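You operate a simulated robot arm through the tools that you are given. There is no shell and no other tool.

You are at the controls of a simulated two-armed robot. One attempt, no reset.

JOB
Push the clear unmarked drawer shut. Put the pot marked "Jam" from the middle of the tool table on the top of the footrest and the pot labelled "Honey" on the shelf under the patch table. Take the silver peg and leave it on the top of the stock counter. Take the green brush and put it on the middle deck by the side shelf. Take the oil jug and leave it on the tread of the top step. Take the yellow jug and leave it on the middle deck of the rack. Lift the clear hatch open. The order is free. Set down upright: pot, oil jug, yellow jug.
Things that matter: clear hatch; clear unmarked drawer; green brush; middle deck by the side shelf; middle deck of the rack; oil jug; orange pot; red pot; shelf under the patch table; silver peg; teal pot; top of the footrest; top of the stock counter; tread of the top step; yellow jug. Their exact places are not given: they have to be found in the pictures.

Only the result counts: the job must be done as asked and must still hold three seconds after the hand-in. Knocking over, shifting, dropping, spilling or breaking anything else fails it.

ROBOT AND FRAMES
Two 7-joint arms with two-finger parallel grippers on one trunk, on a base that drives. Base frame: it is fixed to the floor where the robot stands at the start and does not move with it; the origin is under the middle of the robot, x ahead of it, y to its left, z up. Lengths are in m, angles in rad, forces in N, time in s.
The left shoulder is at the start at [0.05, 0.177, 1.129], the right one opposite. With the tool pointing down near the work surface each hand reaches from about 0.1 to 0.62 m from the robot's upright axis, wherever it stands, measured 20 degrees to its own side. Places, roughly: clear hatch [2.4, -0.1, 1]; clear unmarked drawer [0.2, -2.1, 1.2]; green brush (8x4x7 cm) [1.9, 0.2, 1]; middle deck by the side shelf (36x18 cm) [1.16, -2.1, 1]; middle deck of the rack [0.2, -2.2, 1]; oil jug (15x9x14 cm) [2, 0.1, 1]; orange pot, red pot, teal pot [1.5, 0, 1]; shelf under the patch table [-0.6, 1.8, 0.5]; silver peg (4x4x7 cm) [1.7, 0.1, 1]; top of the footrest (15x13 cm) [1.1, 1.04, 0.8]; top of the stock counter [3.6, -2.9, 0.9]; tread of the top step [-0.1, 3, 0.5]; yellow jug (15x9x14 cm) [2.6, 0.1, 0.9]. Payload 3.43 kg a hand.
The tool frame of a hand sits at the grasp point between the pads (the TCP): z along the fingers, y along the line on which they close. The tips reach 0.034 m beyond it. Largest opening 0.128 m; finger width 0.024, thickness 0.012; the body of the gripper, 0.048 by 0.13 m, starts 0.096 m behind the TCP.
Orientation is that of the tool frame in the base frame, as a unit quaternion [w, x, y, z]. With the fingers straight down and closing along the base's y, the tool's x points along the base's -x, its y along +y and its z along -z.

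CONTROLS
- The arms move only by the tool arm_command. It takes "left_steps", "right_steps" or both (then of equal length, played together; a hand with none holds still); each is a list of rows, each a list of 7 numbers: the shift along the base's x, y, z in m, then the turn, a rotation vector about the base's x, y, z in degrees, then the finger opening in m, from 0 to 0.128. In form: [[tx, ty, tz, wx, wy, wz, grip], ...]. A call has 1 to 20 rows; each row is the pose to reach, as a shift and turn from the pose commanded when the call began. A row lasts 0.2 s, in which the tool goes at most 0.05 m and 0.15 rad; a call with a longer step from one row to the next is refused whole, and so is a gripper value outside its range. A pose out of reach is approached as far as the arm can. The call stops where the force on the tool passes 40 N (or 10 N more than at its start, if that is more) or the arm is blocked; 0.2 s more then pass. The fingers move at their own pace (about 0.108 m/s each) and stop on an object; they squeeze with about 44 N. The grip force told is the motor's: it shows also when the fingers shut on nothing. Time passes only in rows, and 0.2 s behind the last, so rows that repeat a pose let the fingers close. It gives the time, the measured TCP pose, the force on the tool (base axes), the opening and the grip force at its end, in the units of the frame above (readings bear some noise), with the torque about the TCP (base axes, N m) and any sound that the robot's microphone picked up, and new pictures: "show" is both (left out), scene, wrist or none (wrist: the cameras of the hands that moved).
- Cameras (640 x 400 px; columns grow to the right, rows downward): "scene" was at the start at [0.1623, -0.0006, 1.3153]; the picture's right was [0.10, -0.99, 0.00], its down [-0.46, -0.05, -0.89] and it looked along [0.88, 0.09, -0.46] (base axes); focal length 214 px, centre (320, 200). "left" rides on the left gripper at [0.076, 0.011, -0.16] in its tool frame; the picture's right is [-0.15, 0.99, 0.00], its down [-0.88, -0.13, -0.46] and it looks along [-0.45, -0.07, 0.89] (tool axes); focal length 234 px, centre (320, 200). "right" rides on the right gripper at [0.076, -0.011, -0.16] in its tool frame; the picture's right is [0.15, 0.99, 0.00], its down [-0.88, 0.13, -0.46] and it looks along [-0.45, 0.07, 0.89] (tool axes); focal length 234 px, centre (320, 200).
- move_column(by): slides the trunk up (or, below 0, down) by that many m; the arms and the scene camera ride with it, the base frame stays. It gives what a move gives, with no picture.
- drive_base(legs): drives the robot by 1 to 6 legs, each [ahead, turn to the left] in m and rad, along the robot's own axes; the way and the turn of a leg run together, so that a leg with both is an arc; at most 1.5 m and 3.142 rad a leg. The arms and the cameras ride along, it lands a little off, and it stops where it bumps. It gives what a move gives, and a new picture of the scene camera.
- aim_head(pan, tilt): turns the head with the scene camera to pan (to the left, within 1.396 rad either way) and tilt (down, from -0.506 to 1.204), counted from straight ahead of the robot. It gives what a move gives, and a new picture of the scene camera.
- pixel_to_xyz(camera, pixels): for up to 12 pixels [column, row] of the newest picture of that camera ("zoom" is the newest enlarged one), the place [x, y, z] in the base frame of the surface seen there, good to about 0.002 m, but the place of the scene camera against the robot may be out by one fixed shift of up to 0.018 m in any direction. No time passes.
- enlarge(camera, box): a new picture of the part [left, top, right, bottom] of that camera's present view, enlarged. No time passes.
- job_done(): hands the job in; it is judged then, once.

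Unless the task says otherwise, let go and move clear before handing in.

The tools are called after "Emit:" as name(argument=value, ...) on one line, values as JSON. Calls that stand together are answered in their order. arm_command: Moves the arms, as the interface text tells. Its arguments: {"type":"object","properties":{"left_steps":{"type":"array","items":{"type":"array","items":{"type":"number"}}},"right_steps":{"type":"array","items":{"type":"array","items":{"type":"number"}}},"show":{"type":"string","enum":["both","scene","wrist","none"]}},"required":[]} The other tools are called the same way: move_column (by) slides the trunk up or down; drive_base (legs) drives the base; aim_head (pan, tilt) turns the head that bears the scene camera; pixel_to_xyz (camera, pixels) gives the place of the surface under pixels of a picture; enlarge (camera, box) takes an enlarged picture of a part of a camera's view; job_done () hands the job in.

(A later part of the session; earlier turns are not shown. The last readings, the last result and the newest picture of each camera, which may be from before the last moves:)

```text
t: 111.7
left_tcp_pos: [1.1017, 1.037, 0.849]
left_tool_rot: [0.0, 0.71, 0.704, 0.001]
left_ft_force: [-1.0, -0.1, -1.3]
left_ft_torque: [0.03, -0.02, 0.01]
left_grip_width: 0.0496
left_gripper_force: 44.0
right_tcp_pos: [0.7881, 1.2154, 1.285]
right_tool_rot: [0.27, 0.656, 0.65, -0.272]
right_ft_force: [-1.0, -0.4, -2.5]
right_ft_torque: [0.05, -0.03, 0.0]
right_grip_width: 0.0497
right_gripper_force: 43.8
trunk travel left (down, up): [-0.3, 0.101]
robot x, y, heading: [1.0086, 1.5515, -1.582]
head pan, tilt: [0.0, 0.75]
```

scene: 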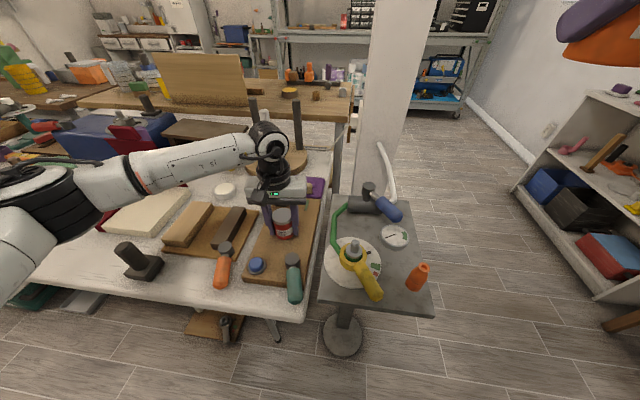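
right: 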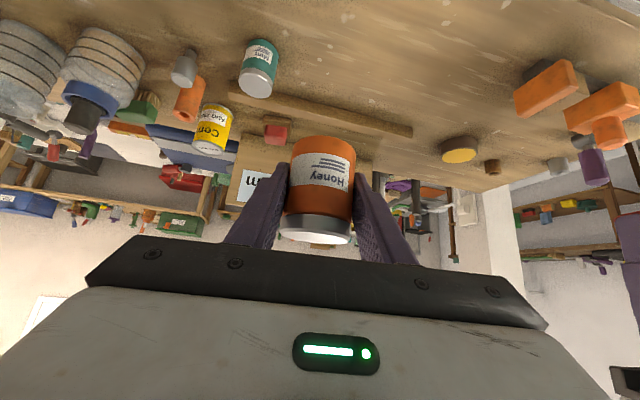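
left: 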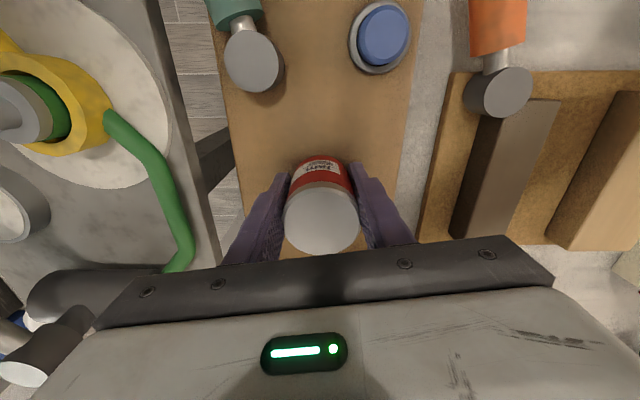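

Emit:
arm_command(left_steps=[[0, 0, -0.001, 0, 0, 0, 0], [0, 0, -0.002, 0, 0, 0, 0], [0, 0, -0.002, 0, 0, 0, 0.056], [0, 0, -0.002, 0, 0, 0, 0.075], [0, 0, -0.002, 0, 0, 0, 0.08], [0, 0, 0.02, 0, 0, 0, 0.08], [0, 0, 0.05, 0, 0, 0, 0.08], [0, 0, 0.09, 0, 0, 0, 0.08], [0, 0, 0.13, 0, 0, 0, 0.08], [0, 0, 0.17, 0, 0, 0, 0.08], [0, 0, 0.21, 0, 0, 0, 0.08], [0, 0, 0.25, 0, 0, 0, 0.08], [0, 0, 0.29, 0, 0, 0, 0.08], [0, 0, 0.33, 0, 0, 0, 0.08]], show="both")

```text
t: 114.7
left_tcp_pos: [1.102, 1.0382, 1.1808]
left_tool_rot: [0.001, 0.711, 0.703, -0.001]
left_ft_force: [0.1, 0.8, -0.3]
left_ft_torque: [0.0, 0.02, -0.03]
left_grip_width: 0.08
left_gripper_force: 0.1
right_tcp_pos: [0.7882, 1.2159, 1.2834]
right_tool_rot: [0.27, 0.656, 0.65, -0.271]
right_ft_force: [0.1, -0.6, -1.6]
right_ft_torque: [0.03, 0.01, 0.01]
right_grip_width: 0.0497
right_gripper_force: 44.1
trunk travel left (down, up): [-0.3, 0.101]
robot x, y, heading: [1.0128, 1.5528, -1.576]
head pan, tilt: [0.0, 0.75]
```

scene: 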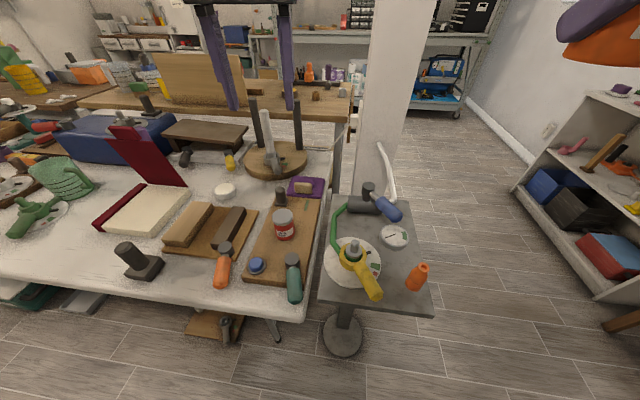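
left: 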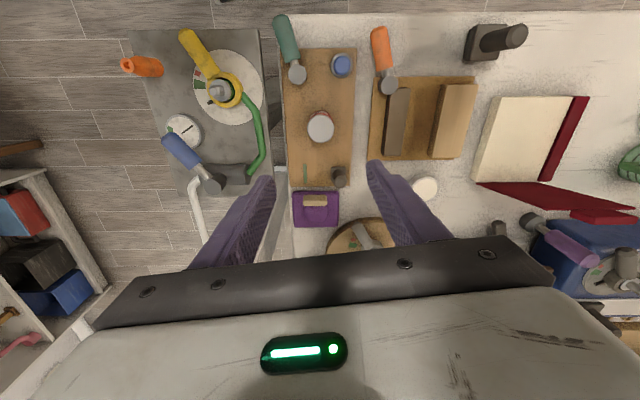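

Jam stands on the board at (318,127) in the left picture. I'll retract the left hand, then drive to face the patch-table shelf with Honey.

Emit:
arm_command(left_steps=[[0.015, 0.03, 0.01, 0, 0, 0, 0.08], [0.03, 0.07, 0.02, 0, 0, 0, 0.08], [0.045, 0.11, 0.03, 0, 0, 0, 0.08], [0.06, 0.15, 0.05, 0, 0, 0, 0.08], [0.08, 0.19, 0.07, 0, 0, 0, 0.08], [0.1, 0.22, 0.09, 0, 0, 0, 0.08]], show="none")

Emit:
drive_base(legs=[[-0.1, 0], [0, -1.57], [0.9, 0], [0, 1.324], [0.708, 0]])

Emit:
aim_head(pan=-1.2, tilt=0.6)

```text
t: 116.1
left_tcp_pos: [1.202, 1.2587, 1.2695]
left_tool_rot: [0.001, 0.711, 0.703, -0.001]
left_ft_force: [-0.9, 0.2, -0.2]
left_ft_torque: [-0.01, 0.03, 0.02]
left_grip_width: 0.0798
left_gripper_force: 0.1
right_tcp_pos: [0.7887, 1.2169, 1.283]
right_tool_rot: [0.271, 0.656, 0.65, -0.272]
right_ft_force: [-0.5, 0.2, -1.9]
right_ft_torque: [0.0, -0.02, 0.0]
right_grip_width: 0.0497
right_gripper_force: 43.7
trunk travel left (down, up): [-0.3, 0.101]
robot x, y, heading: [1.0114, 1.5534, -1.582]
head pan, tilt: [0.0, 0.75]
```

```text
t: 132.2
left_tcp_pos: [0.0158, 0.6491, 1.2692]
left_tool_rot: [0.0, 0.795, 0.606, 0.0]
left_ft_force: [-0.3, -0.7, 0.3]
left_ft_torque: [0.01, 0.02, -0.03]
left_grip_width: 0.0803
left_gripper_force: 0.0
right_tcp_pos: [-0.3947, 0.7148, 1.2845]
right_tool_rot: [0.232, 0.735, 0.559, -0.305]
right_ft_force: [0.9, 0.5, -2.4]
right_ft_torque: [0.05, 0.03, 0.0]
right_grip_width: 0.0498
right_gripper_force: 43.5
trunk travel left (down, up): [-0.3, 0.101]
robot x, y, heading: [-0.0986, 0.9822, -1.84]
head pan, tilt: [0.0, 0.75]
```

scene: 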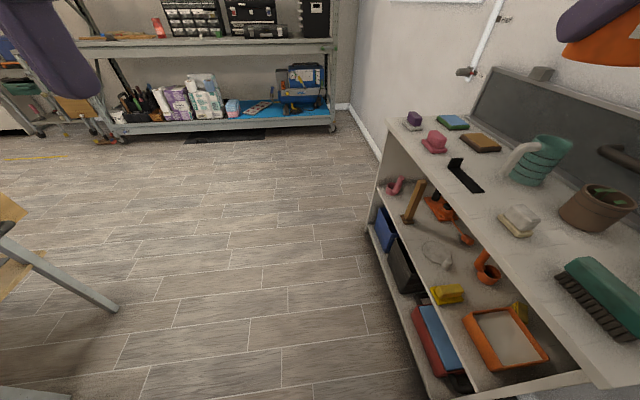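

```text
t: 133.7
left_tcp_pos: [0.0159, 0.6493, 1.2694]
left_tool_rot: [0.0, 0.795, 0.607, 0.0]
left_ft_force: [-0.1, -0.1, 0.2]
left_ft_torque: [-0.01, 0.03, 0.02]
left_grip_width: 0.0799
left_gripper_force: 0.1
right_tcp_pos: [-0.3942, 0.7157, 1.2836]
right_tool_rot: [0.233, 0.735, 0.559, -0.305]
right_ft_force: [-0.3, 0.4, -1.5]
right_ft_torque: [0.03, 0.01, -0.02]
right_grip_width: 0.0497
right_gripper_force: 43.9
trunk travel left (down, up): [-0.3, 0.101]
robot x, y, heading: [-0.094, 0.9842, -1.837]
head pan, tilt: [-1.201, 0.6]
```

scene: 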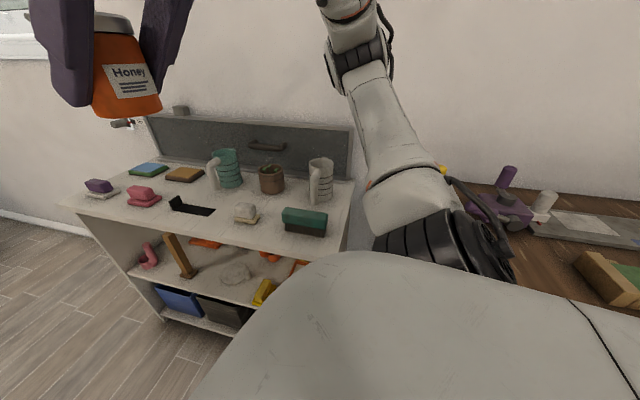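

The right elbow is near the patch-table items (yellow handle at (445,170), purple tool (505,185)). I'll check heights before turning.

Emit:
pixel_to_xyz(camera="scene", pixels=[[420, 190], [500, 250], [440, 240], [508, 175], [443, 170], [545, 200], [590, 265], [620, 290]])

```text
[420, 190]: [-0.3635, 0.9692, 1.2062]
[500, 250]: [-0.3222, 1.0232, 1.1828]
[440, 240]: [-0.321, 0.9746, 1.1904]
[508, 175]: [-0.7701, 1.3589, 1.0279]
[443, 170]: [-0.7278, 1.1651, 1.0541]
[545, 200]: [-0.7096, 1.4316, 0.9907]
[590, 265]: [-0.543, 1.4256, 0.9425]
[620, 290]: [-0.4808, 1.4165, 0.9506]
```

Clear: the elbow is at z≈1.19, above all items (≤1.05). I'll turn to face the shelf.

Emit:
drive_base(legs=[[0, -1.45], [-0.06, 0]])

Emit:
aim_head(pan=-0.2, tilt=0.9)

```text
t: 138.2
left_tcp_pos: [-0.3531, 0.8287, 1.2685]
left_tool_rot: [0.0, 0.997, -0.072, -0.001]
left_ft_force: [-0.1, -0.3, -1.0]
left_ft_torque: [0.0, 0.02, 0.02]
left_grip_width: 0.0801
left_gripper_force: 0.1
right_tcp_pos: [-0.3379, 1.2435, 1.2833]
right_tool_rot: [-0.027, 0.921, -0.067, -0.383]
right_ft_force: [0.9, 1.2, -1.8]
right_ft_torque: [-0.02, 0.0, 0.03]
right_grip_width: 0.0499
right_gripper_force: 43.4
trunk travel left (down, up): [-0.3, 0.101]
robot x, y, heading: [-0.036, 0.975, 2.999]
head pan, tilt: [-1.201, 0.6]
```

scene: 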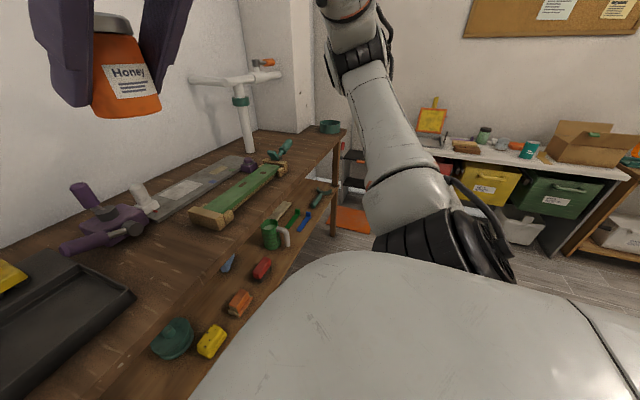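

```text
t: 139.4
left_tcp_pos: [-0.3533, 0.8293, 1.2672]
left_tool_rot: [-0.001, 0.997, -0.072, 0.0]
left_ft_force: [0.1, 0.0, -0.8]
left_ft_torque: [0.0, 0.03, 0.0]
left_grip_width: 0.08
left_gripper_force: 0.0
right_tcp_pos: [-0.3405, 1.2447, 1.2837]
right_tool_rot: [-0.027, 0.921, -0.067, -0.382]
right_ft_force: [-0.3, -0.6, -1.1]
right_ft_torque: [0.02, -0.01, 0.0]
right_grip_width: 0.05
right_gripper_force: 43.6
trunk travel left (down, up): [-0.3, 0.101]
robot x, y, heading: [-0.0378, 0.9765, 2.999]
head pan, tilt: [-0.201, 0.901]
```

scene: 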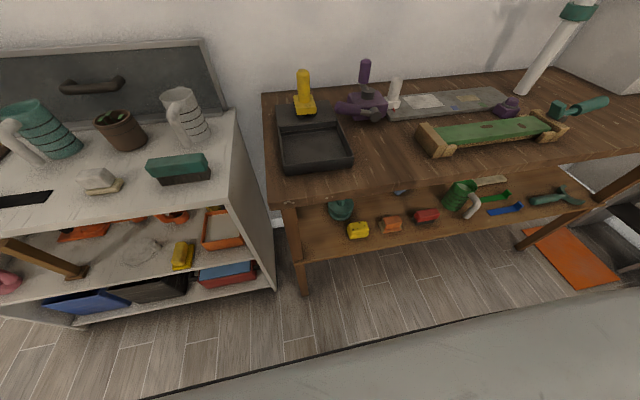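

The shelf gap between the leg (290,250) and yellow block (357,230) is visible. I'll back up 10 cm for arm room and lower the trunk.

Emit:
drive_base(legs=[[-0.1, 0]])

Emit:
move_column(by=-0.29)

Emit:
aim_head(pan=-0.3, tilt=0.5)

```text
t: 140.6
left_tcp_pos: [-0.2539, 0.8143, 1.2688]
left_tool_rot: [-0.001, 0.997, -0.073, -0.001]
left_ft_force: [0.4, -0.2, -0.3]
left_ft_torque: [0.0, 0.06, 0.0]
left_grip_width: 0.0799
left_gripper_force: 0.0
right_tcp_pos: [-0.2398, 1.2299, 1.2832]
right_tool_rot: [-0.028, 0.921, -0.068, -0.382]
right_ft_force: [1.2, -0.1, -2.0]
right_ft_torque: [-0.03, 0.01, 0.01]
right_grip_width: 0.0497
right_gripper_force: 44.5
trunk travel left (down, up): [-0.3, 0.101]
robot x, y, heading: [0.0654, 0.9652, 3.001]
head pan, tilt: [-0.201, 0.901]
```

scene: 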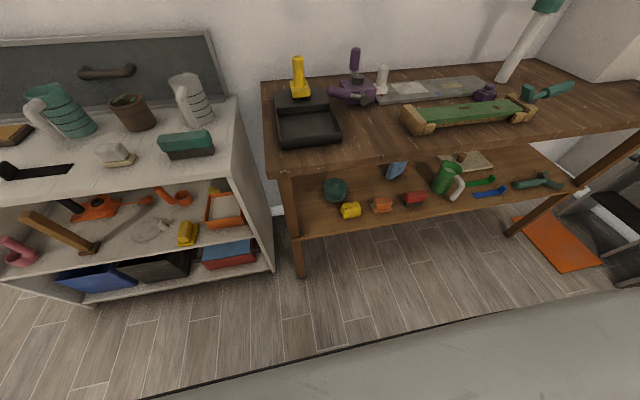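

```text
t: 143.5
left_tcp_pos: [-0.2558, 0.8141, 0.978]
left_tool_rot: [0.0, 0.997, -0.071, -0.001]
left_ft_force: [0.5, -0.1, -0.7]
left_ft_torque: [-0.01, 0.05, -0.01]
left_grip_width: 0.0799
left_gripper_force: 0.0
right_tcp_pos: [-0.2419, 1.2302, 0.9945]
right_tool_rot: [-0.027, 0.921, -0.067, -0.382]
right_ft_force: [-0.2, 0.0, -2.1]
right_ft_torque: [0.02, -0.02, -0.01]
right_grip_width: 0.05
right_gripper_force: 43.5
trunk travel left (down, up): [-0.01, 0.391]
robot x, y, heading: [0.0685, 0.9594, 3.003]
head pan, tilt: [-0.201, 0.901]
```

```text
t: 144.4
left_tcp_pos: [-0.2551, 0.8149, 0.9788]
left_tool_rot: [0.0, 0.997, -0.073, -0.001]
left_ft_force: [-0.4, -0.3, -0.7]
left_ft_torque: [-0.01, 0.01, -0.01]
left_grip_width: 0.0797
left_gripper_force: 0.0
right_tcp_pos: [-0.241, 1.2305, 0.9942]
right_tool_rot: [-0.028, 0.921, -0.068, -0.383]
right_ft_force: [0.0, 1.2, -1.6]
right_ft_torque: [-0.02, -0.04, 0.05]
right_grip_width: 0.0498
right_gripper_force: 43.8
trunk travel left (down, up): [-0.01, 0.391]
robot x, y, heading: [0.0678, 0.9642, 2.997]
head pan, tilt: [-0.3, 0.499]
```

scene: 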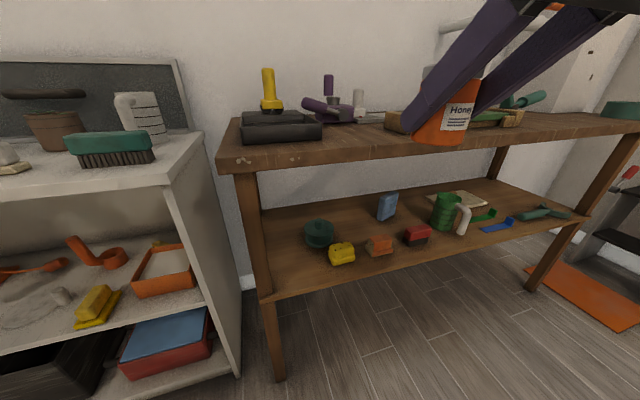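

Now the shelf is seen well; the gap lies around (297,268). I'll measure it.

Emit:
pixel_to_xyz(camera="scene", pixels=[[268, 270], [262, 230], [298, 268], [297, 278], [331, 258], [343, 265], [304, 240], [290, 255], [320, 275], [297, 290], [343, 247], [320, 225]])

```text
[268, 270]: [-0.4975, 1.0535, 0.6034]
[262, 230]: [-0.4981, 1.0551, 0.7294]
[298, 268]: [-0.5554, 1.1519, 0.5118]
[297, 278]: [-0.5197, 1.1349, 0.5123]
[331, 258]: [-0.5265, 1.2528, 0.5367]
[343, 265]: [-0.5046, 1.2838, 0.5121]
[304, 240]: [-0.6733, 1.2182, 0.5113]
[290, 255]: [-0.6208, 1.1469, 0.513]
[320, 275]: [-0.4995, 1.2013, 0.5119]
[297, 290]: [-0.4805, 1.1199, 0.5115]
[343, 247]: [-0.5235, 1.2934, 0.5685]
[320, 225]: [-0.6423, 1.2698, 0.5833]
```

The shelf gap's center is about (-0.545,1.150). I'll lower Honey in front of the shelf, short of its edge, at about z=0.58.

Emit:
arm_command(right_steps=[[-0.008, -0.008, -0.03, 0, 0, 0, 0], [-0.016, -0.016, -0.06, 0, 0, 0, 0], [-0.024, -0.024, -0.09, 0, 0, 0, 0], [-0.032, -0.032, -0.12, 0, 0, 0, 0], [-0.04, -0.04, -0.15, 0, 0, 0, 0], [-0.048, -0.048, -0.18, 0, 0, 0, 0], [-0.056, -0.056, -0.21, 0, 0, 0, 0], [-0.064, -0.064, -0.24, 0, 0, 0, 0], [-0.072, -0.072, -0.27, 0, 0, 0, 0], [-0.08, -0.08, -0.3, 0, 0, 0, 0], [-0.088, -0.088, -0.33, 0, 0, 0, 0], [-0.096, -0.096, -0.36, 0, 0, 0, 0], [-0.104, -0.105, -0.39, 0, 0, 0, 0], [-0.106, -0.108, -0.414, 0, 0, 0, 0]], show="both")

```text
t: 147.4
left_tcp_pos: [-0.2555, 0.814, 0.9785]
left_tool_rot: [0.001, 0.997, -0.072, 0.0]
left_ft_force: [0.4, 0.0, 0.1]
left_ft_torque: [-0.02, -0.03, 0.01]
left_grip_width: 0.0802
left_gripper_force: 0.0
right_tcp_pos: [-0.3457, 1.1211, 0.5806]
right_tool_rot: [-0.027, 0.922, -0.066, -0.381]
right_ft_force: [-0.2, -0.3, -2.1]
right_ft_torque: [-0.01, -0.01, 0.03]
right_grip_width: 0.0501
right_gripper_force: 44.4
right hand out of reach, approached as far as the arm can: row 7, 8, 9, 10
trunk travel left (down, up): [-0.01, 0.391]
robot x, y, heading: [0.0619, 0.963, 2.997]
head pan, tilt: [-0.3, 0.499]
```

scene: 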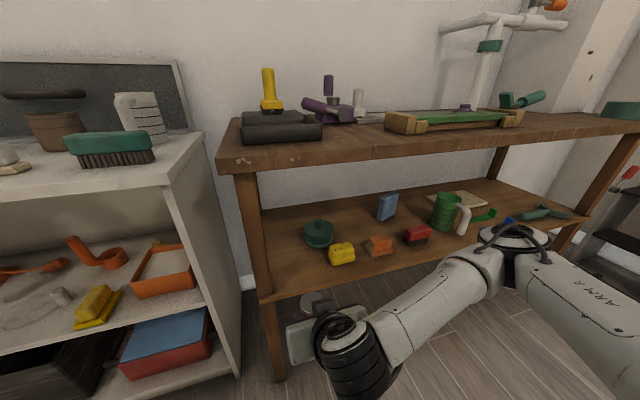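
right: 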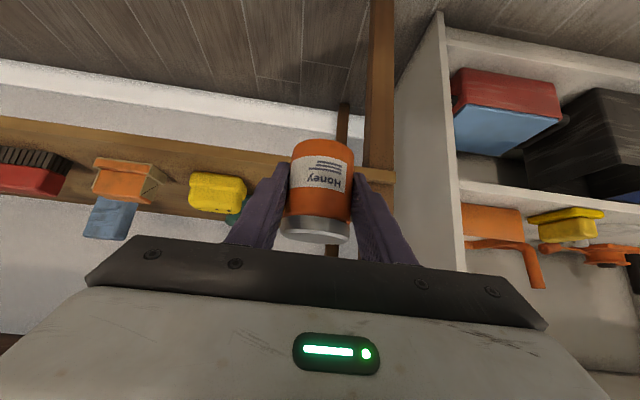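

Honey is in front of the shelf; in the wrist picture the leg is at (380,80), the yellow block at (215,190). I'll measure these and the elbow's distance.

Emit:
pixel_to_xyz(camera="right", pixels=[[270, 172], [369, 100], [369, 160], [245, 190], [260, 152], [215, 207], [270, 160], [320, 215]])

Emit:
pixel_to_xyz(camera="scene", pixels=[[515, 235], [480, 265], [540, 255], [310, 310], [330, 345], [420, 300], [500, 225]])

```text
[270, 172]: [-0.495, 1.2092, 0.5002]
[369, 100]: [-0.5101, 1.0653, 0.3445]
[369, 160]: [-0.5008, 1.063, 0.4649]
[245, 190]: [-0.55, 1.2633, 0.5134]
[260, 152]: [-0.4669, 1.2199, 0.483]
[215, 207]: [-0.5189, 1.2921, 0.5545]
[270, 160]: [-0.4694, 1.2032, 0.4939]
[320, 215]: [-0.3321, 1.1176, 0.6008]
```

```text
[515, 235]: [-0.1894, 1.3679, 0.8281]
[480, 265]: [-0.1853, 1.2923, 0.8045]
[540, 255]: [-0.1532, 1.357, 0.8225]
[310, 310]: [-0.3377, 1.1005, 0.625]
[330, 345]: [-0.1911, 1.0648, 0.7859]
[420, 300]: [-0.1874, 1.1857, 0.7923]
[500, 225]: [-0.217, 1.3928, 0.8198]
```

The shelf is at z=0.500; the gap runs from the leg (y 1.065) to the yellow block (y≈1.253). I'll move Honey forward into it at constant height, slowly.

Emit:
arm_command(right_steps=[[-0.025, 0.0053, 0, 0, 0, 0, 0], [-0.05, 0.0106, 0, 0, 0, 0, 0], [-0.075, 0.016, 0, 0, 0, 0, 0], [-0.1, 0.0213, 0, 0, 0, 0, 0], [-0.125, 0.0266, 0, 0, 0, 0, 0]], show="both")

```text
t: 148.6
left_tcp_pos: [-0.2546, 0.8148, 0.9779]
left_tool_rot: [0.0, 0.997, -0.071, 0.0]
left_ft_force: [1.1, 0.3, -0.2]
left_ft_torque: [0.02, 0.02, 0.02]
left_grip_width: 0.0798
left_gripper_force: 0.0
right_tcp_pos: [-0.4719, 1.1471, 0.5798]
right_tool_rot: [-0.027, 0.921, -0.066, -0.382]
right_ft_force: [-0.4, 0.0, -1.9]
right_ft_torque: [0.01, -0.01, 0.02]
right_grip_width: 0.0498
right_gripper_force: 43.9
trunk travel left (down, up): [-0.01, 0.391]
robot x, y, heading: [0.0683, 0.9642, 2.998]
head pan, tilt: [-0.3, 0.499]
```

scene: 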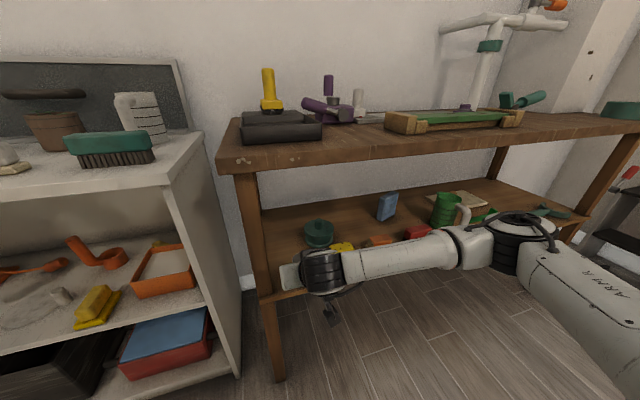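
right: 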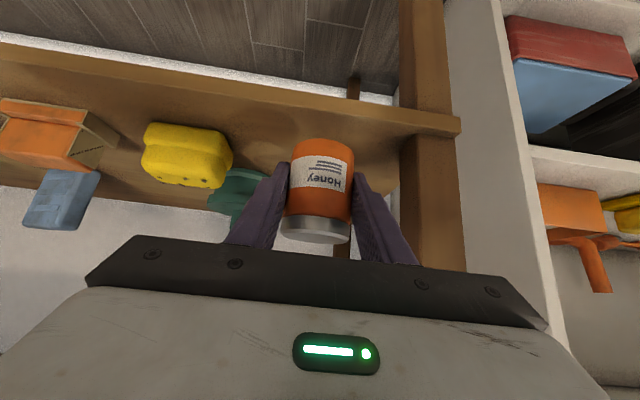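

The hand is entering the gap with the leg at right (430,150) and yellow at left. I'll check the elbow and wrist clearances.

Emit:
pixel_to_xyz(camera="scene", pixels=[[515, 218], [480, 235], [550, 230], [400, 250], [320, 255], [290, 275]])

Emit:
pixel_to_xyz(camera="right", pixels=[[401, 150], [405, 200], [232, 155], [225, 180], [280, 150], [270, 130]])

```text
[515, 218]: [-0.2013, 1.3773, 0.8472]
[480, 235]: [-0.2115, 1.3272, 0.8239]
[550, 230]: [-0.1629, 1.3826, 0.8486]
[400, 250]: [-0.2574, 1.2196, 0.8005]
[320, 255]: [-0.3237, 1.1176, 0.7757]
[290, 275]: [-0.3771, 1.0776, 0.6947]
```

```text
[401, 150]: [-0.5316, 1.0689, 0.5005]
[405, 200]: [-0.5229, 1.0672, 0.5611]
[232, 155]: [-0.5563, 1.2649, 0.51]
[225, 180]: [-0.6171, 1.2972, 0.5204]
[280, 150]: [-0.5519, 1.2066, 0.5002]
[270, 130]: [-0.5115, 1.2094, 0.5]
```

Clearances are good (gap y 1.068–1.265). I'll complete the forward move and lower to the shelf.

Emit:
arm_command(right_steps=[[-0.024, 0.006, 0, 0, 0, 0, 0], [-0.048, 0.012, 0, 0, 0, 0, 0], [-0.071, 0.018, 0, 0, 0, 0, 0], [-0.071, 0.018, -0.015, 0, 0, 0, 0], [-0.071, 0.018, -0.028, 0, 0, 0, 0], [-0.071, 0.018, -0.036, 0, 0, 0, 0], [-0.071, 0.018, -0.0395, 0, 0, 0, 0]], show="wrist")

```text
t: 150.2
left_tcp_pos: [-0.2557, 0.8137, 0.9777]
left_tool_rot: [0.001, 0.997, -0.073, 0.0]
left_ft_force: [-0.4, -0.7, 0.5]
left_ft_torque: [0.01, 0.01, 0.0]
left_grip_width: 0.0798
left_gripper_force: 0.1
right_tcp_pos: [-0.5422, 1.1664, 0.5401]
right_tool_rot: [-0.027, 0.921, -0.068, -0.382]
right_ft_force: [0.3, -0.1, -1.9]
right_ft_torque: [0.03, -0.02, 0.0]
right_grip_width: 0.05
right_gripper_force: 43.8
trunk travel left (down, up): [-0.01, 0.391]
robot x, y, heading: [0.0665, 0.9632, 2.996]
head pan, tilt: [-0.3, 0.499]
```

right: 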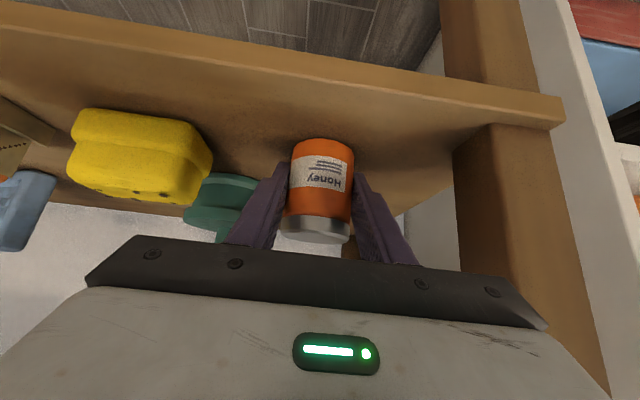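

Almost touching (z 0.540). I'll lower 2 mm more, open, and withdraw backwards.

Emit:
arm_command(right_steps=[[0, 0, -0.001, 0, 0, 0, 0], [0, 0, -0.002, 0, 0, 0, 0], [0, 0, -0.002, 0, 0, 0, 0.055], [0, 0, -0.002, 0, 0, 0, 0.07], [0, 0, -0.002, 0, 0, 0, 0.075], [0.014, -0.002, 0.01, 0, 0, 0, 0.075], [0.03, -0.004, 0.02, 0, 0, 0, 0.075], [0.055, -0.008, 0.03, 0, 0, 0, 0.075], [0.09, -0.013, 0.035, 0, 0, 0, 0.075], [0.13, -0.018, 0.035, 0, 0, 0, 0.075], [0.17, -0.024, 0.035, 0, 0, 0, 0.075], [0.2, -0.028, 0.035, 0, 0, 0, 0.075]], show="both")

```text
t: 152.8
left_tcp_pos: [-0.2546, 0.8133, 0.9796]
left_tool_rot: [0.0, 0.997, -0.072, -0.001]
left_ft_force: [-0.5, 0.5, 0.0]
left_ft_torque: [0.01, -0.03, -0.02]
left_grip_width: 0.0799
left_gripper_force: 0.0
right_tcp_pos: [-0.3413, 1.1388, 0.5761]
right_tool_rot: [-0.026, 0.921, -0.066, -0.382]
right_ft_force: [0.0, -0.5, -0.3]
right_ft_torque: [0.0, 0.0, 0.02]
right_grip_width: 0.0751
right_gripper_force: 0.2
trunk travel left (down, up): [-0.01, 0.391]
robot x, y, heading: [0.0664, 0.9639, 2.993]
head pan, tilt: [-0.3, 0.499]
```

scene: 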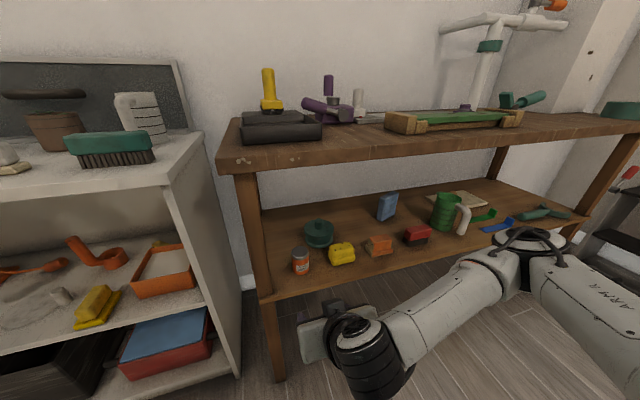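
right: 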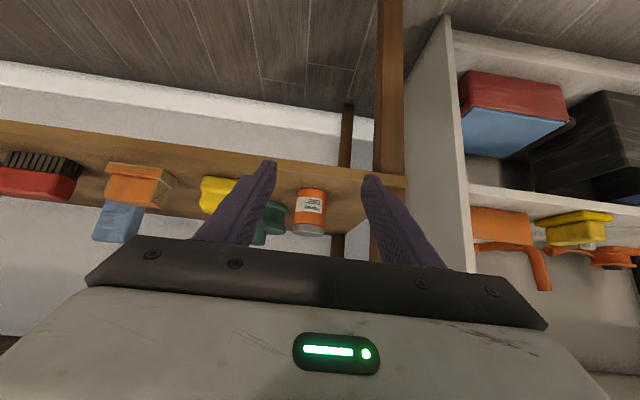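

Honey stands upright on the shelf at (300,260). I'll raise the right hand clear, turn its fingers straight down again, and raise the trunk.

Emit:
arm_command(right_steps=[[0.006, 0.0035, 0.028, 0, 0, 0, 0.08], [0.012, 0.007, 0.056, 0, 0, 0, 0.08], [0.018, 0.0105, 0.084, 0, 0, 0, 0.08], [0.024, 0.014, 0.112, 0, 0, 0, 0.08], [0.03, 0.0175, 0.14, 0, 0, 0, 0.08], [0.036, 0.021, 0.168, 0, 0, 0, 0.08], [0.042, 0.025, 0.196, 0, 0, 0, 0.08], [0.048, 0.028, 0.224, 0, 0, 0, 0.08], [0.054, 0.032, 0.252, -0.9, -6.36, 0, 0.08], [0.06, 0.035, 0.28, -1.8, -12.7, 0, 0.08], [0.066, 0.039, 0.308, -2.7, -19.1, 0, 0.08], [0.07, 0.042, 0.336, -3.6, -25.5, 0, 0.08], [0.076, 0.046, 0.364, -4.5, -31.8, 0, 0.08], [0.076, 0.046, 0.364, -5.4, -38.2, 0, 0.08], [0.076, 0.046, 0.364, -6.35, -44.55, 0, 0.08]], show="none")

Emit:
move_column(by=0.29)

Emit:
aim_head(pan=-0.3, tilt=0.7)

```text
t: 156.0
left_tcp_pos: [-0.2552, 0.8158, 0.9785]
left_tool_rot: [0.001, 0.997, -0.072, 0.0]
left_ft_force: [0.2, -0.8, -0.1]
left_ft_torque: [-0.03, -0.01, 0.02]
left_grip_width: 0.0799
left_gripper_force: 0.1
right_tcp_pos: [-0.2657, 1.184, 0.9392]
right_tool_rot: [0.001, 0.997, -0.073, 0.001]
right_ft_force: [0.0, 0.1, 0.1]
right_ft_torque: [0.03, 0.02, -0.04]
right_grip_width: 0.0799
right_gripper_force: 0.0
right hand out of reach, approached as far as the arm can: row 4, 5, 6, 7
trunk travel left (down, up): [-0.01, 0.391]
robot x, y, heading: [0.0655, 0.9634, 2.997]
head pan, tilt: [-0.3, 0.499]
```

```text
t: 158.9
left_tcp_pos: [-0.2552, 0.8139, 1.2678]
left_tool_rot: [-0.001, 0.997, -0.072, 0.0]
left_ft_force: [-0.4, -0.1, 0.8]
left_ft_torque: [-0.02, 0.02, -0.01]
left_grip_width: 0.0799
left_gripper_force: 0.1
right_tcp_pos: [-0.2663, 1.1847, 1.23]
right_tool_rot: [-0.001, 0.997, -0.073, 0.001]
right_ft_force: [0.2, -1.3, 0.5]
right_ft_torque: [0.01, 0.04, 0.0]
right_grip_width: 0.0801
right_gripper_force: 0.1
trunk travel left (down, up): [-0.3, 0.101]
robot x, y, heading: [0.0633, 0.9653, 2.991]
head pan, tilt: [-0.3, 0.499]
```

```text
t: 159.6
left_tcp_pos: [-0.2546, 0.8142, 1.2678]
left_tool_rot: [0.0, 0.997, -0.073, -0.001]
left_ft_force: [-0.1, -1.0, -0.3]
left_ft_torque: [0.03, 0.01, -0.01]
left_grip_width: 0.08
left_gripper_force: 0.0
right_tcp_pos: [-0.2661, 1.1841, 1.2288]
right_tool_rot: [-0.001, 0.997, -0.072, 0.0]
right_ft_force: [-0.5, 0.3, 0.4]
right_ft_torque: [0.0, 0.02, -0.02]
right_grip_width: 0.0802
right_gripper_force: 0.1
trunk travel left (down, up): [-0.3, 0.101]
robot x, y, heading: [0.067, 0.9628, 2.994]
head pan, tilt: [-0.3, 0.7]
```

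scene: 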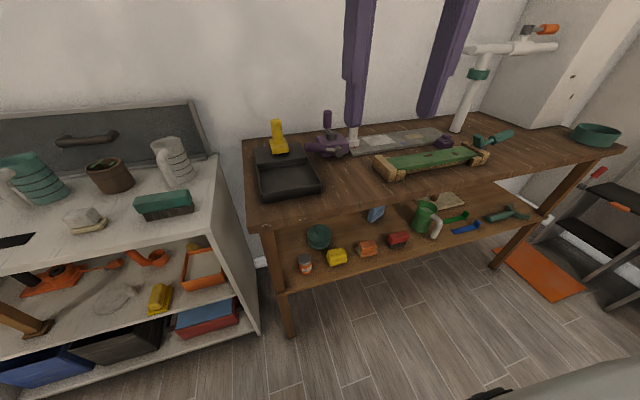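

Honey is still standing at (304,263). Before leaving, I'll look at the stepladder to plan the oil jug's placing.

Emit:
aim_head(pan=-1.15, tilt=0.45)

Emit:
enlarge(camera="scene", box=[230, 100, 430, 260])

```text
t: 160.8
left_tcp_pos: [-0.2548, 0.8144, 1.268]
left_tool_rot: [0.0, 0.997, -0.072, 0.001]
left_ft_force: [-0.4, 1.1, -0.2]
left_ft_torque: [0.0, 0.0, 0.01]
left_grip_width: 0.0803
left_gripper_force: 0.0
right_tcp_pos: [-0.2668, 1.184, 1.2283]
right_tool_rot: [0.0, 0.997, -0.073, 0.001]
right_ft_force: [-0.4, 0.2, 0.2]
right_ft_torque: [-0.04, -0.01, 0.0]
right_grip_width: 0.0798
right_gripper_force: 0.0
trunk travel left (down, up): [-0.3, 0.101]
robot x, y, heading: [0.0649, 0.9624, 2.998]
head pan, tilt: [-1.15, 0.45]
```

scene: 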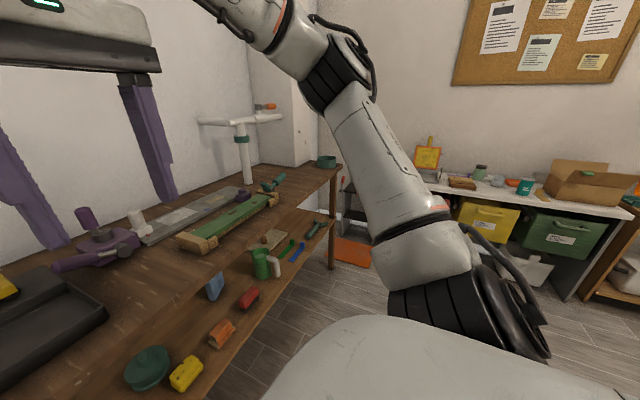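

```text
2.50 times, centred on (330, 180) of scene
```

zoom: 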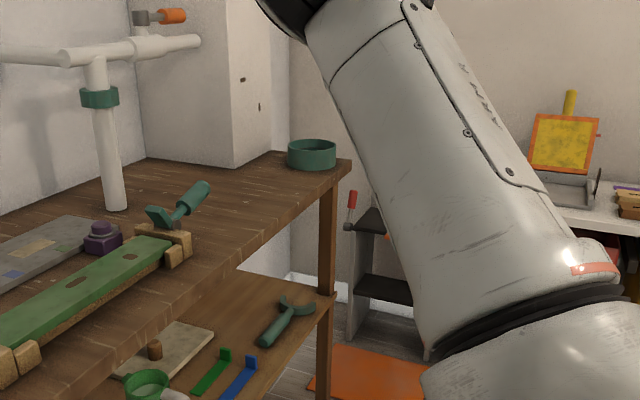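

The arm blocks that view; I'll see the steps later. Now I'll drive back to the tool table's right side to fetch the remaining items.

Emit:
drive_base(legs=[[0, 1.71], [1.5, 0], [0.35, 0], [0, 1.57], [1.5, 0], [0.25, 0]])

Emit:
drive_base(legs=[[0, 1.57]])

Emit:
aim_head(pan=0.0, tilt=0.6)

```text
t: 186.5
left_tcp_pos: [2.1044, -0.6663, 1.2663]
left_tool_rot: [0.0, -0.013, 1.0, 0.0]
left_ft_force: [0.1, 0.3, -0.5]
left_ft_torque: [-0.01, 0.0, 0.03]
left_grip_width: 0.0801
left_gripper_force: 0.0
right_tcp_pos: [2.1775, -1.0294, 1.2295]
right_tool_rot: [0.0, -0.013, 1.0, -0.001]
right_ft_force: [1.0, -0.1, -0.2]
right_ft_torque: [-0.01, 0.04, 0.0]
right_grip_width: 0.0799
right_gripper_force: 0.1
trunk travel left (down, up): [-0.3, 0.101]
robot x, y, heading: [1.8127, -0.8668, 0.025]
head pan, tilt: [-1.15, 0.45]
```

scene: 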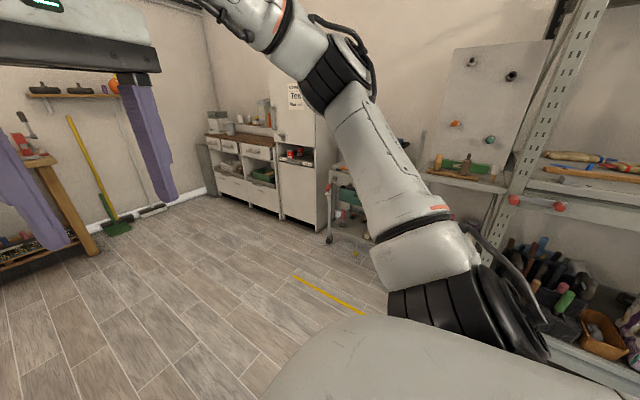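

```text
t: 190.7
left_tcp_pos: [1.6171, -0.5729, 1.2679]
left_tool_rot: [-0.001, 0.711, -0.703, 0.0]
left_ft_force: [-0.1, -0.6, 0.5]
left_ft_torque: [0.02, 0.01, -0.02]
left_grip_width: 0.0802
left_gripper_force: 0.0
right_tcp_pos: [1.9814, -0.5043, 1.2302]
right_tool_rot: [0.0, 0.712, -0.703, 0.001]
right_ft_force: [0.7, 0.3, -0.1]
right_ft_torque: [0.03, -0.01, -0.02]
right_grip_width: 0.0799
right_gripper_force: 0.2
trunk travel left (down, up): [-0.3, 0.101]
robot x, y, heading: [1.8126, -0.8652, 1.583]
head pan, tilt: [-1.15, 0.45]
```

scene: 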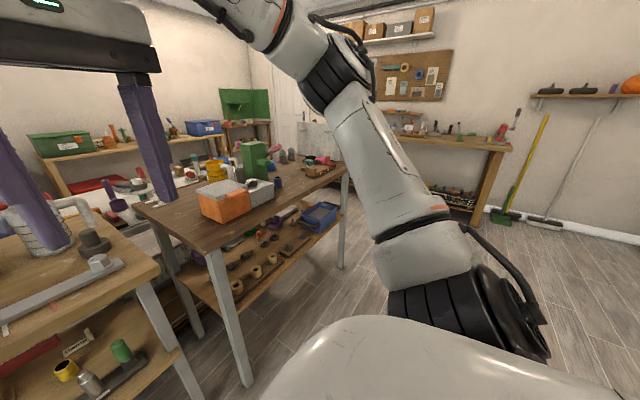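

```text
t: 192.1
left_tcp_pos: [1.6172, -0.5738, 1.2685]
left_tool_rot: [0.0, 0.712, -0.702, -0.001]
left_ft_force: [0.1, 0.6, 0.4]
left_ft_torque: [0.0, 0.0, 0.03]
left_grip_width: 0.08
left_gripper_force: 0.1
right_tcp_pos: [1.98, -0.5048, 1.2288]
right_tool_rot: [0.0, 0.712, -0.703, 0.0]
right_ft_force: [0.1, -0.2, -1.3]
right_ft_torque: [-0.01, -0.01, -0.01]
right_grip_width: 0.0799
right_gripper_force: 0.1
trunk travel left (down, up): [-0.3, 0.101]
robot x, y, heading: [1.8131, -0.865, 1.582]
head pan, tilt: [0.0, 0.6]
```

scene: 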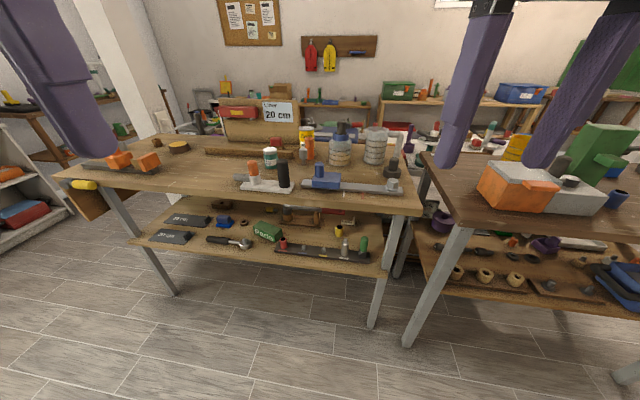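

I'll check the table legs' places near (375,320) and (412,335) before driving in close.

Emit:
pixel_to_xyz(camera="scene", pixels=[[375, 315], [412, 335], [460, 225], [415, 210], [300, 205], [320, 255], [270, 260], [440, 270], [523, 195], [590, 200]])

Emit:
enlarge(camera="scene", box=[230, 100, 430, 220])

```text
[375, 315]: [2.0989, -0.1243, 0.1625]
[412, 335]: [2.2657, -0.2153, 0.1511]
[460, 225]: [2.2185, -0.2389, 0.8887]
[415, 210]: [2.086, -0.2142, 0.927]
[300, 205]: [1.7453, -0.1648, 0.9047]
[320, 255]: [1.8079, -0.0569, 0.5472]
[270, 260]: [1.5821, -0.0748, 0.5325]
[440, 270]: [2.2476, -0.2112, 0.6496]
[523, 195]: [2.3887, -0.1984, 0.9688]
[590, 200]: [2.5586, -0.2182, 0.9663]
```

```text
3.20 times, centred on (330, 160) of scene
```

zoom: 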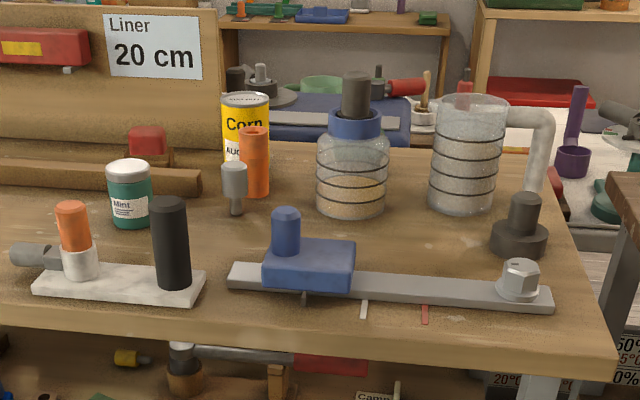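

The tool table's edge near here is at y≈-0.17. I'll move in to about (1.70,-0.43) to reach the brush behind the bottle.

Emit:
drive_base(legs=[[0, 0.243], [0.435, 0], [0, -0.255]])

Emit:
aim_head(pan=-0.1, tilt=0.75)

Emit:
arm_command(right_steps=[[0, 0.02, 0.01, 0, 0, 0, 0.1]], show="wrist")

```text
t: 196.5
left_tcp_pos: [1.5095, -0.1508, 1.2687]
left_tool_rot: [0.001, 0.708, -0.707, 0.0]
left_ft_force: [0.0, 0.1, 0.0]
left_ft_torque: [-0.02, 0.01, 0.01]
left_grip_width: 0.0801
left_gripper_force: 0.0
right_tcp_pos: [1.8749, -0.0865, 1.2292]
right_tool_rot: [0.0, 0.707, -0.707, -0.001]
right_ft_force: [-0.2, 0.0, 0.3]
right_ft_torque: [0.0, 0.04, 0.02]
right_grip_width: 0.0799
right_gripper_force: 0.0
trunk travel left (down, up): [-0.3, 0.101]
robot x, y, heading: [1.7041, -0.4459, 1.575]
head pan, tilt: [0.0, 0.6]
```

scene: 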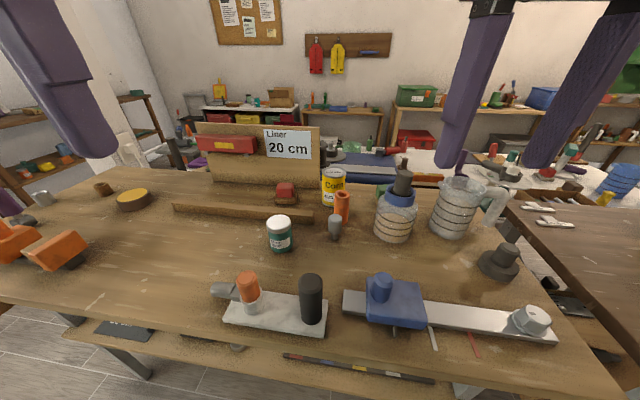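

```text
t: 197.2
left_tcp_pos: [1.509, -0.1516, 1.2691]
left_tool_rot: [-0.001, 0.707, -0.707, -0.001]
left_ft_force: [-0.2, -0.1, 0.7]
left_ft_torque: [-0.03, 0.0, 0.01]
left_grip_width: 0.0797
left_gripper_force: 0.1
right_tcp_pos: [1.8733, -0.0856, 1.2287]
right_tool_rot: [-0.001, 0.708, -0.706, 0.001]
right_ft_force: [0.0, -0.4, 0.7]
right_ft_torque: [-0.01, -0.01, 0.01]
right_grip_width: 0.0802
right_gripper_force: 0.0
trunk travel left (down, up): [-0.3, 0.101]
robot x, y, heading: [1.7044, -0.4476, 1.574]
head pan, tilt: [-0.099, 0.75]
```

scene: 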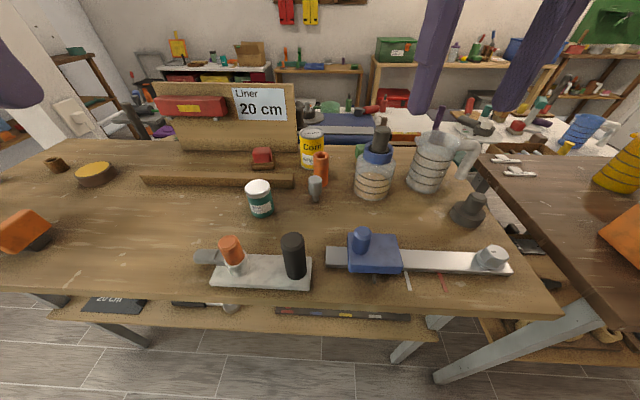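

```text
t: 197.6
left_tcp_pos: [1.5095, -0.1516, 1.2677]
left_tool_rot: [0.0, 0.708, -0.706, -0.001]
left_ft_force: [0.6, -0.3, -0.1]
left_ft_torque: [-0.01, 0.0, 0.06]
left_grip_width: 0.0799
left_gripper_force: 0.1
right_tcp_pos: [1.8748, -0.0638, 1.2387]
right_tool_rot: [-0.001, 0.708, -0.707, 0.001]
right_ft_force: [0.2, -0.3, 0.0]
right_ft_torque: [-0.03, -0.02, 0.01]
right_grip_width: 0.1001
right_gripper_force: 0.0
trunk travel left (down, up): [-0.3, 0.101]
robot x, y, heading: [1.7005, -0.446, 1.572]
head pan, tilt: [-0.099, 0.75]
```

right: 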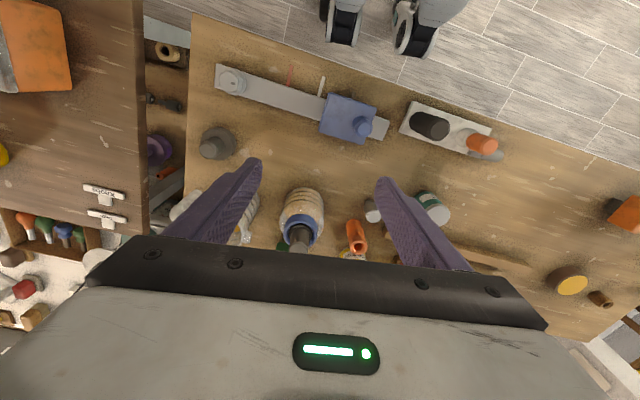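

The bottle top is directly ahead at (300,235) and the brush peeks out at (280,246). I'll move the right hand forward at this height to look down on the brush and test reach.

Emit:
arm_command(right_steps=[[0, 0.04, 0, 0, 0, 0, 0.1], [0, 0.08, 0, 0, 0, 0, 0.1], [0, 0.12, 0, 0, 0, 0, 0.1], [0, 0.16, 0, 0, 0, 0, 0.1], [0, 0.2, 0, 0, 0, 0, 0.1], [0, 0.24, 0, 0, 0, 0, 0.1]], show="both")

```text
t: 199.0
left_tcp_pos: [1.5082, -0.1523, 1.2673]
left_tool_rot: [-0.001, 0.707, -0.707, 0.0]
left_ft_force: [-0.4, 0.4, -0.1]
left_ft_torque: [0.0, -0.07, -0.03]
left_grip_width: 0.08
left_gripper_force: 0.1
right_tcp_pos: [1.8759, 0.1091, 1.2268]
right_tool_rot: [-0.002, 0.708, -0.706, 0.0]
right_ft_force: [-0.4, -0.7, 0.5]
right_ft_torque: [0.0, -0.02, -0.05]
right_grip_width: 0.1003
right_gripper_force: 0.1
right hand out of reach, approached as far as the arm can: row 5, 6
trunk travel left (down, up): [-0.3, 0.101]
robot x, y, heading: [1.704, -0.4424, 1.572]
head pan, tilt: [-0.099, 0.75]
```

scene: 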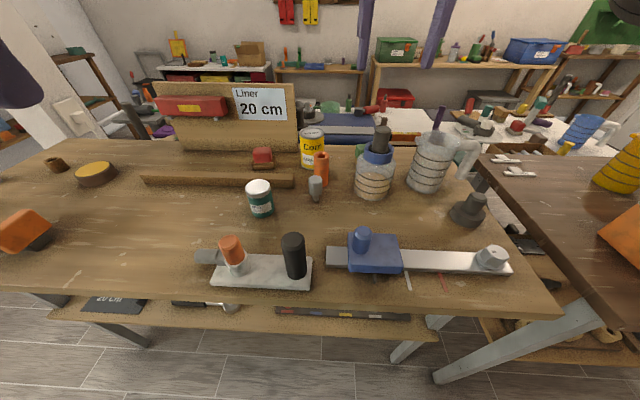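
right: 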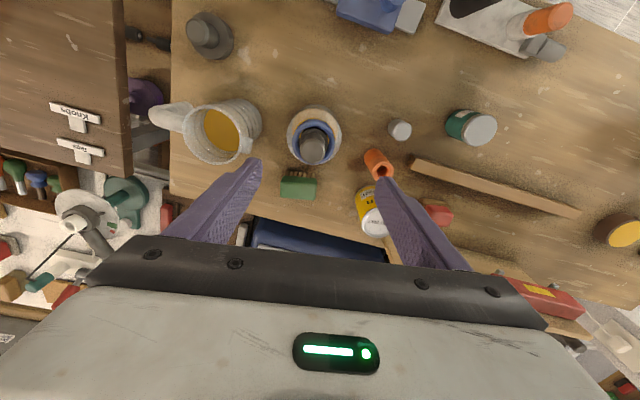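

From above: brush (297,187), bottle (313,140), oil jug with amber oil (222,130) handle toward (175,115), peg (399,128). I'll measure them.

Emit:
pixel_to_xyz(camera="right", pixels=[[297, 187], [281, 187], [315, 187], [297, 175], [297, 198], [313, 145], [399, 130], [399, 122], [222, 130], [261, 130], [228, 97], [175, 115]])

Emit:
enlarge(camera="right", box=[140, 70, 460, 270])

```text
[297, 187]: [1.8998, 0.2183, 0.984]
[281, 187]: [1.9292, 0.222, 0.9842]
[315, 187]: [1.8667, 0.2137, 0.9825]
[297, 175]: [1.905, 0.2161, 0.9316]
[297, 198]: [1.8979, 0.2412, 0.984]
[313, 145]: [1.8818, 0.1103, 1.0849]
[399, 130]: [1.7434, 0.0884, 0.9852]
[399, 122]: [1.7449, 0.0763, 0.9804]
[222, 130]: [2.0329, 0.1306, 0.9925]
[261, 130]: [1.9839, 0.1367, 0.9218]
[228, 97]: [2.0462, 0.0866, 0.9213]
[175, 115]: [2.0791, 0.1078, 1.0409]
```

```text
2.00 times, centred on (300, 170) of right
```

zoom: 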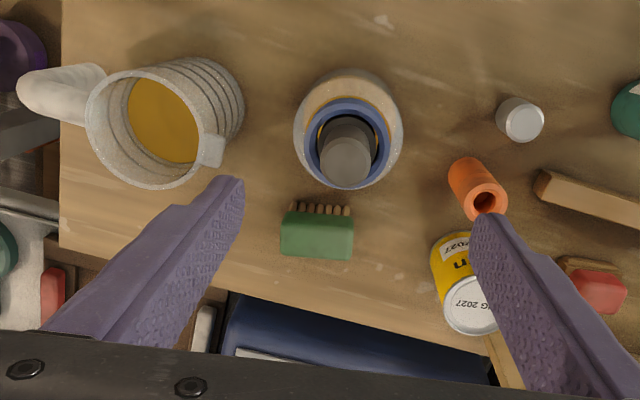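

The brush (1.897,0.223, top z 0.984) lies ~10 cm beyond reach from here, so the base must go closer. I'll use the left wrist picture to see how far the base itself sticks out.

Emit:
arm_command(left_steps=[[0, 0.0, 0, 0, 0, 0, 0.08]], show="wrist")

Emit:
pixel_to_xyz(camera="left", pixels=[[205, 20], [280, 15], [245, 10], [245, 40], [205, 60], [150, 5], [320, 5], [400, 5], [500, 5], [100, 5], [280, 40], [240, 2]])

```text
t: 199.4
left_tcp_pos: [1.5098, -0.1528, 1.2684]
left_tool_rot: [-0.001, 0.707, -0.707, 0.0]
left_ft_force: [0.9, 0.4, 0.4]
left_ft_torque: [0.01, -0.02, 0.0]
left_grip_width: 0.0801
left_gripper_force: 0.0
right_tcp_pos: [1.875, 0.1098, 1.227]
right_tool_rot: [-0.002, 0.708, -0.706, -0.002]
right_ft_force: [0.0, 0.0, 0.0]
right_ft_torque: [0.03, 0.03, 0.0]
right_grip_width: 0.1
right_gripper_force: 0.0
trunk travel left (down, up): [-0.3, 0.101]
robot x, y, heading: [1.7028, -0.4483, 1.578]
head pan, tilt: [-0.099, 0.75]
```

left: 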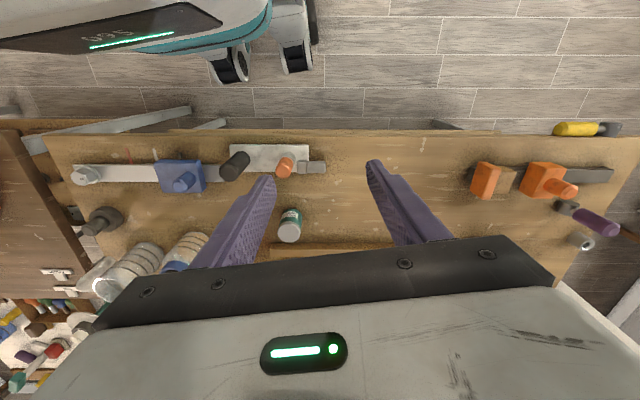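

```text
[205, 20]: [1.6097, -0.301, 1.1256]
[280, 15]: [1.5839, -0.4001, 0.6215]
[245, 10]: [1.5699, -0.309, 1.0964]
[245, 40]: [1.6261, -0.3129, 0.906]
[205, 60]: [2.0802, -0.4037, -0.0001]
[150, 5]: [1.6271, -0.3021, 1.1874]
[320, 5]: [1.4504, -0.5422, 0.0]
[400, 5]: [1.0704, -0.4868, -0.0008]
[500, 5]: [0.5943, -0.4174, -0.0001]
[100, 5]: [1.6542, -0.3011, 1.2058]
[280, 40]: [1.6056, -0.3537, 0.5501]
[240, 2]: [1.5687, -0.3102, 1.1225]
```

The torso front is about 0.15 m ahead of the axis at z≈1.1. I'll measure the wheels at (230,68), (297,58).

Emit:
pixel_to_xyz(camera="left", pixels=[[230, 65], [240, 75], [222, 70], [297, 55], [300, 68], [290, 65], [245, 78], [310, 50]])

```text
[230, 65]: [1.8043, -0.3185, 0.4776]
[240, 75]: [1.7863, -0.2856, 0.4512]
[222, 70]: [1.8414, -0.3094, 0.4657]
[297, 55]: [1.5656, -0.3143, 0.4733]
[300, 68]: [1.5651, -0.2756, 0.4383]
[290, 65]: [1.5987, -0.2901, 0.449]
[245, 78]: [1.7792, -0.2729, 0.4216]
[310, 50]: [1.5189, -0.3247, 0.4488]
```

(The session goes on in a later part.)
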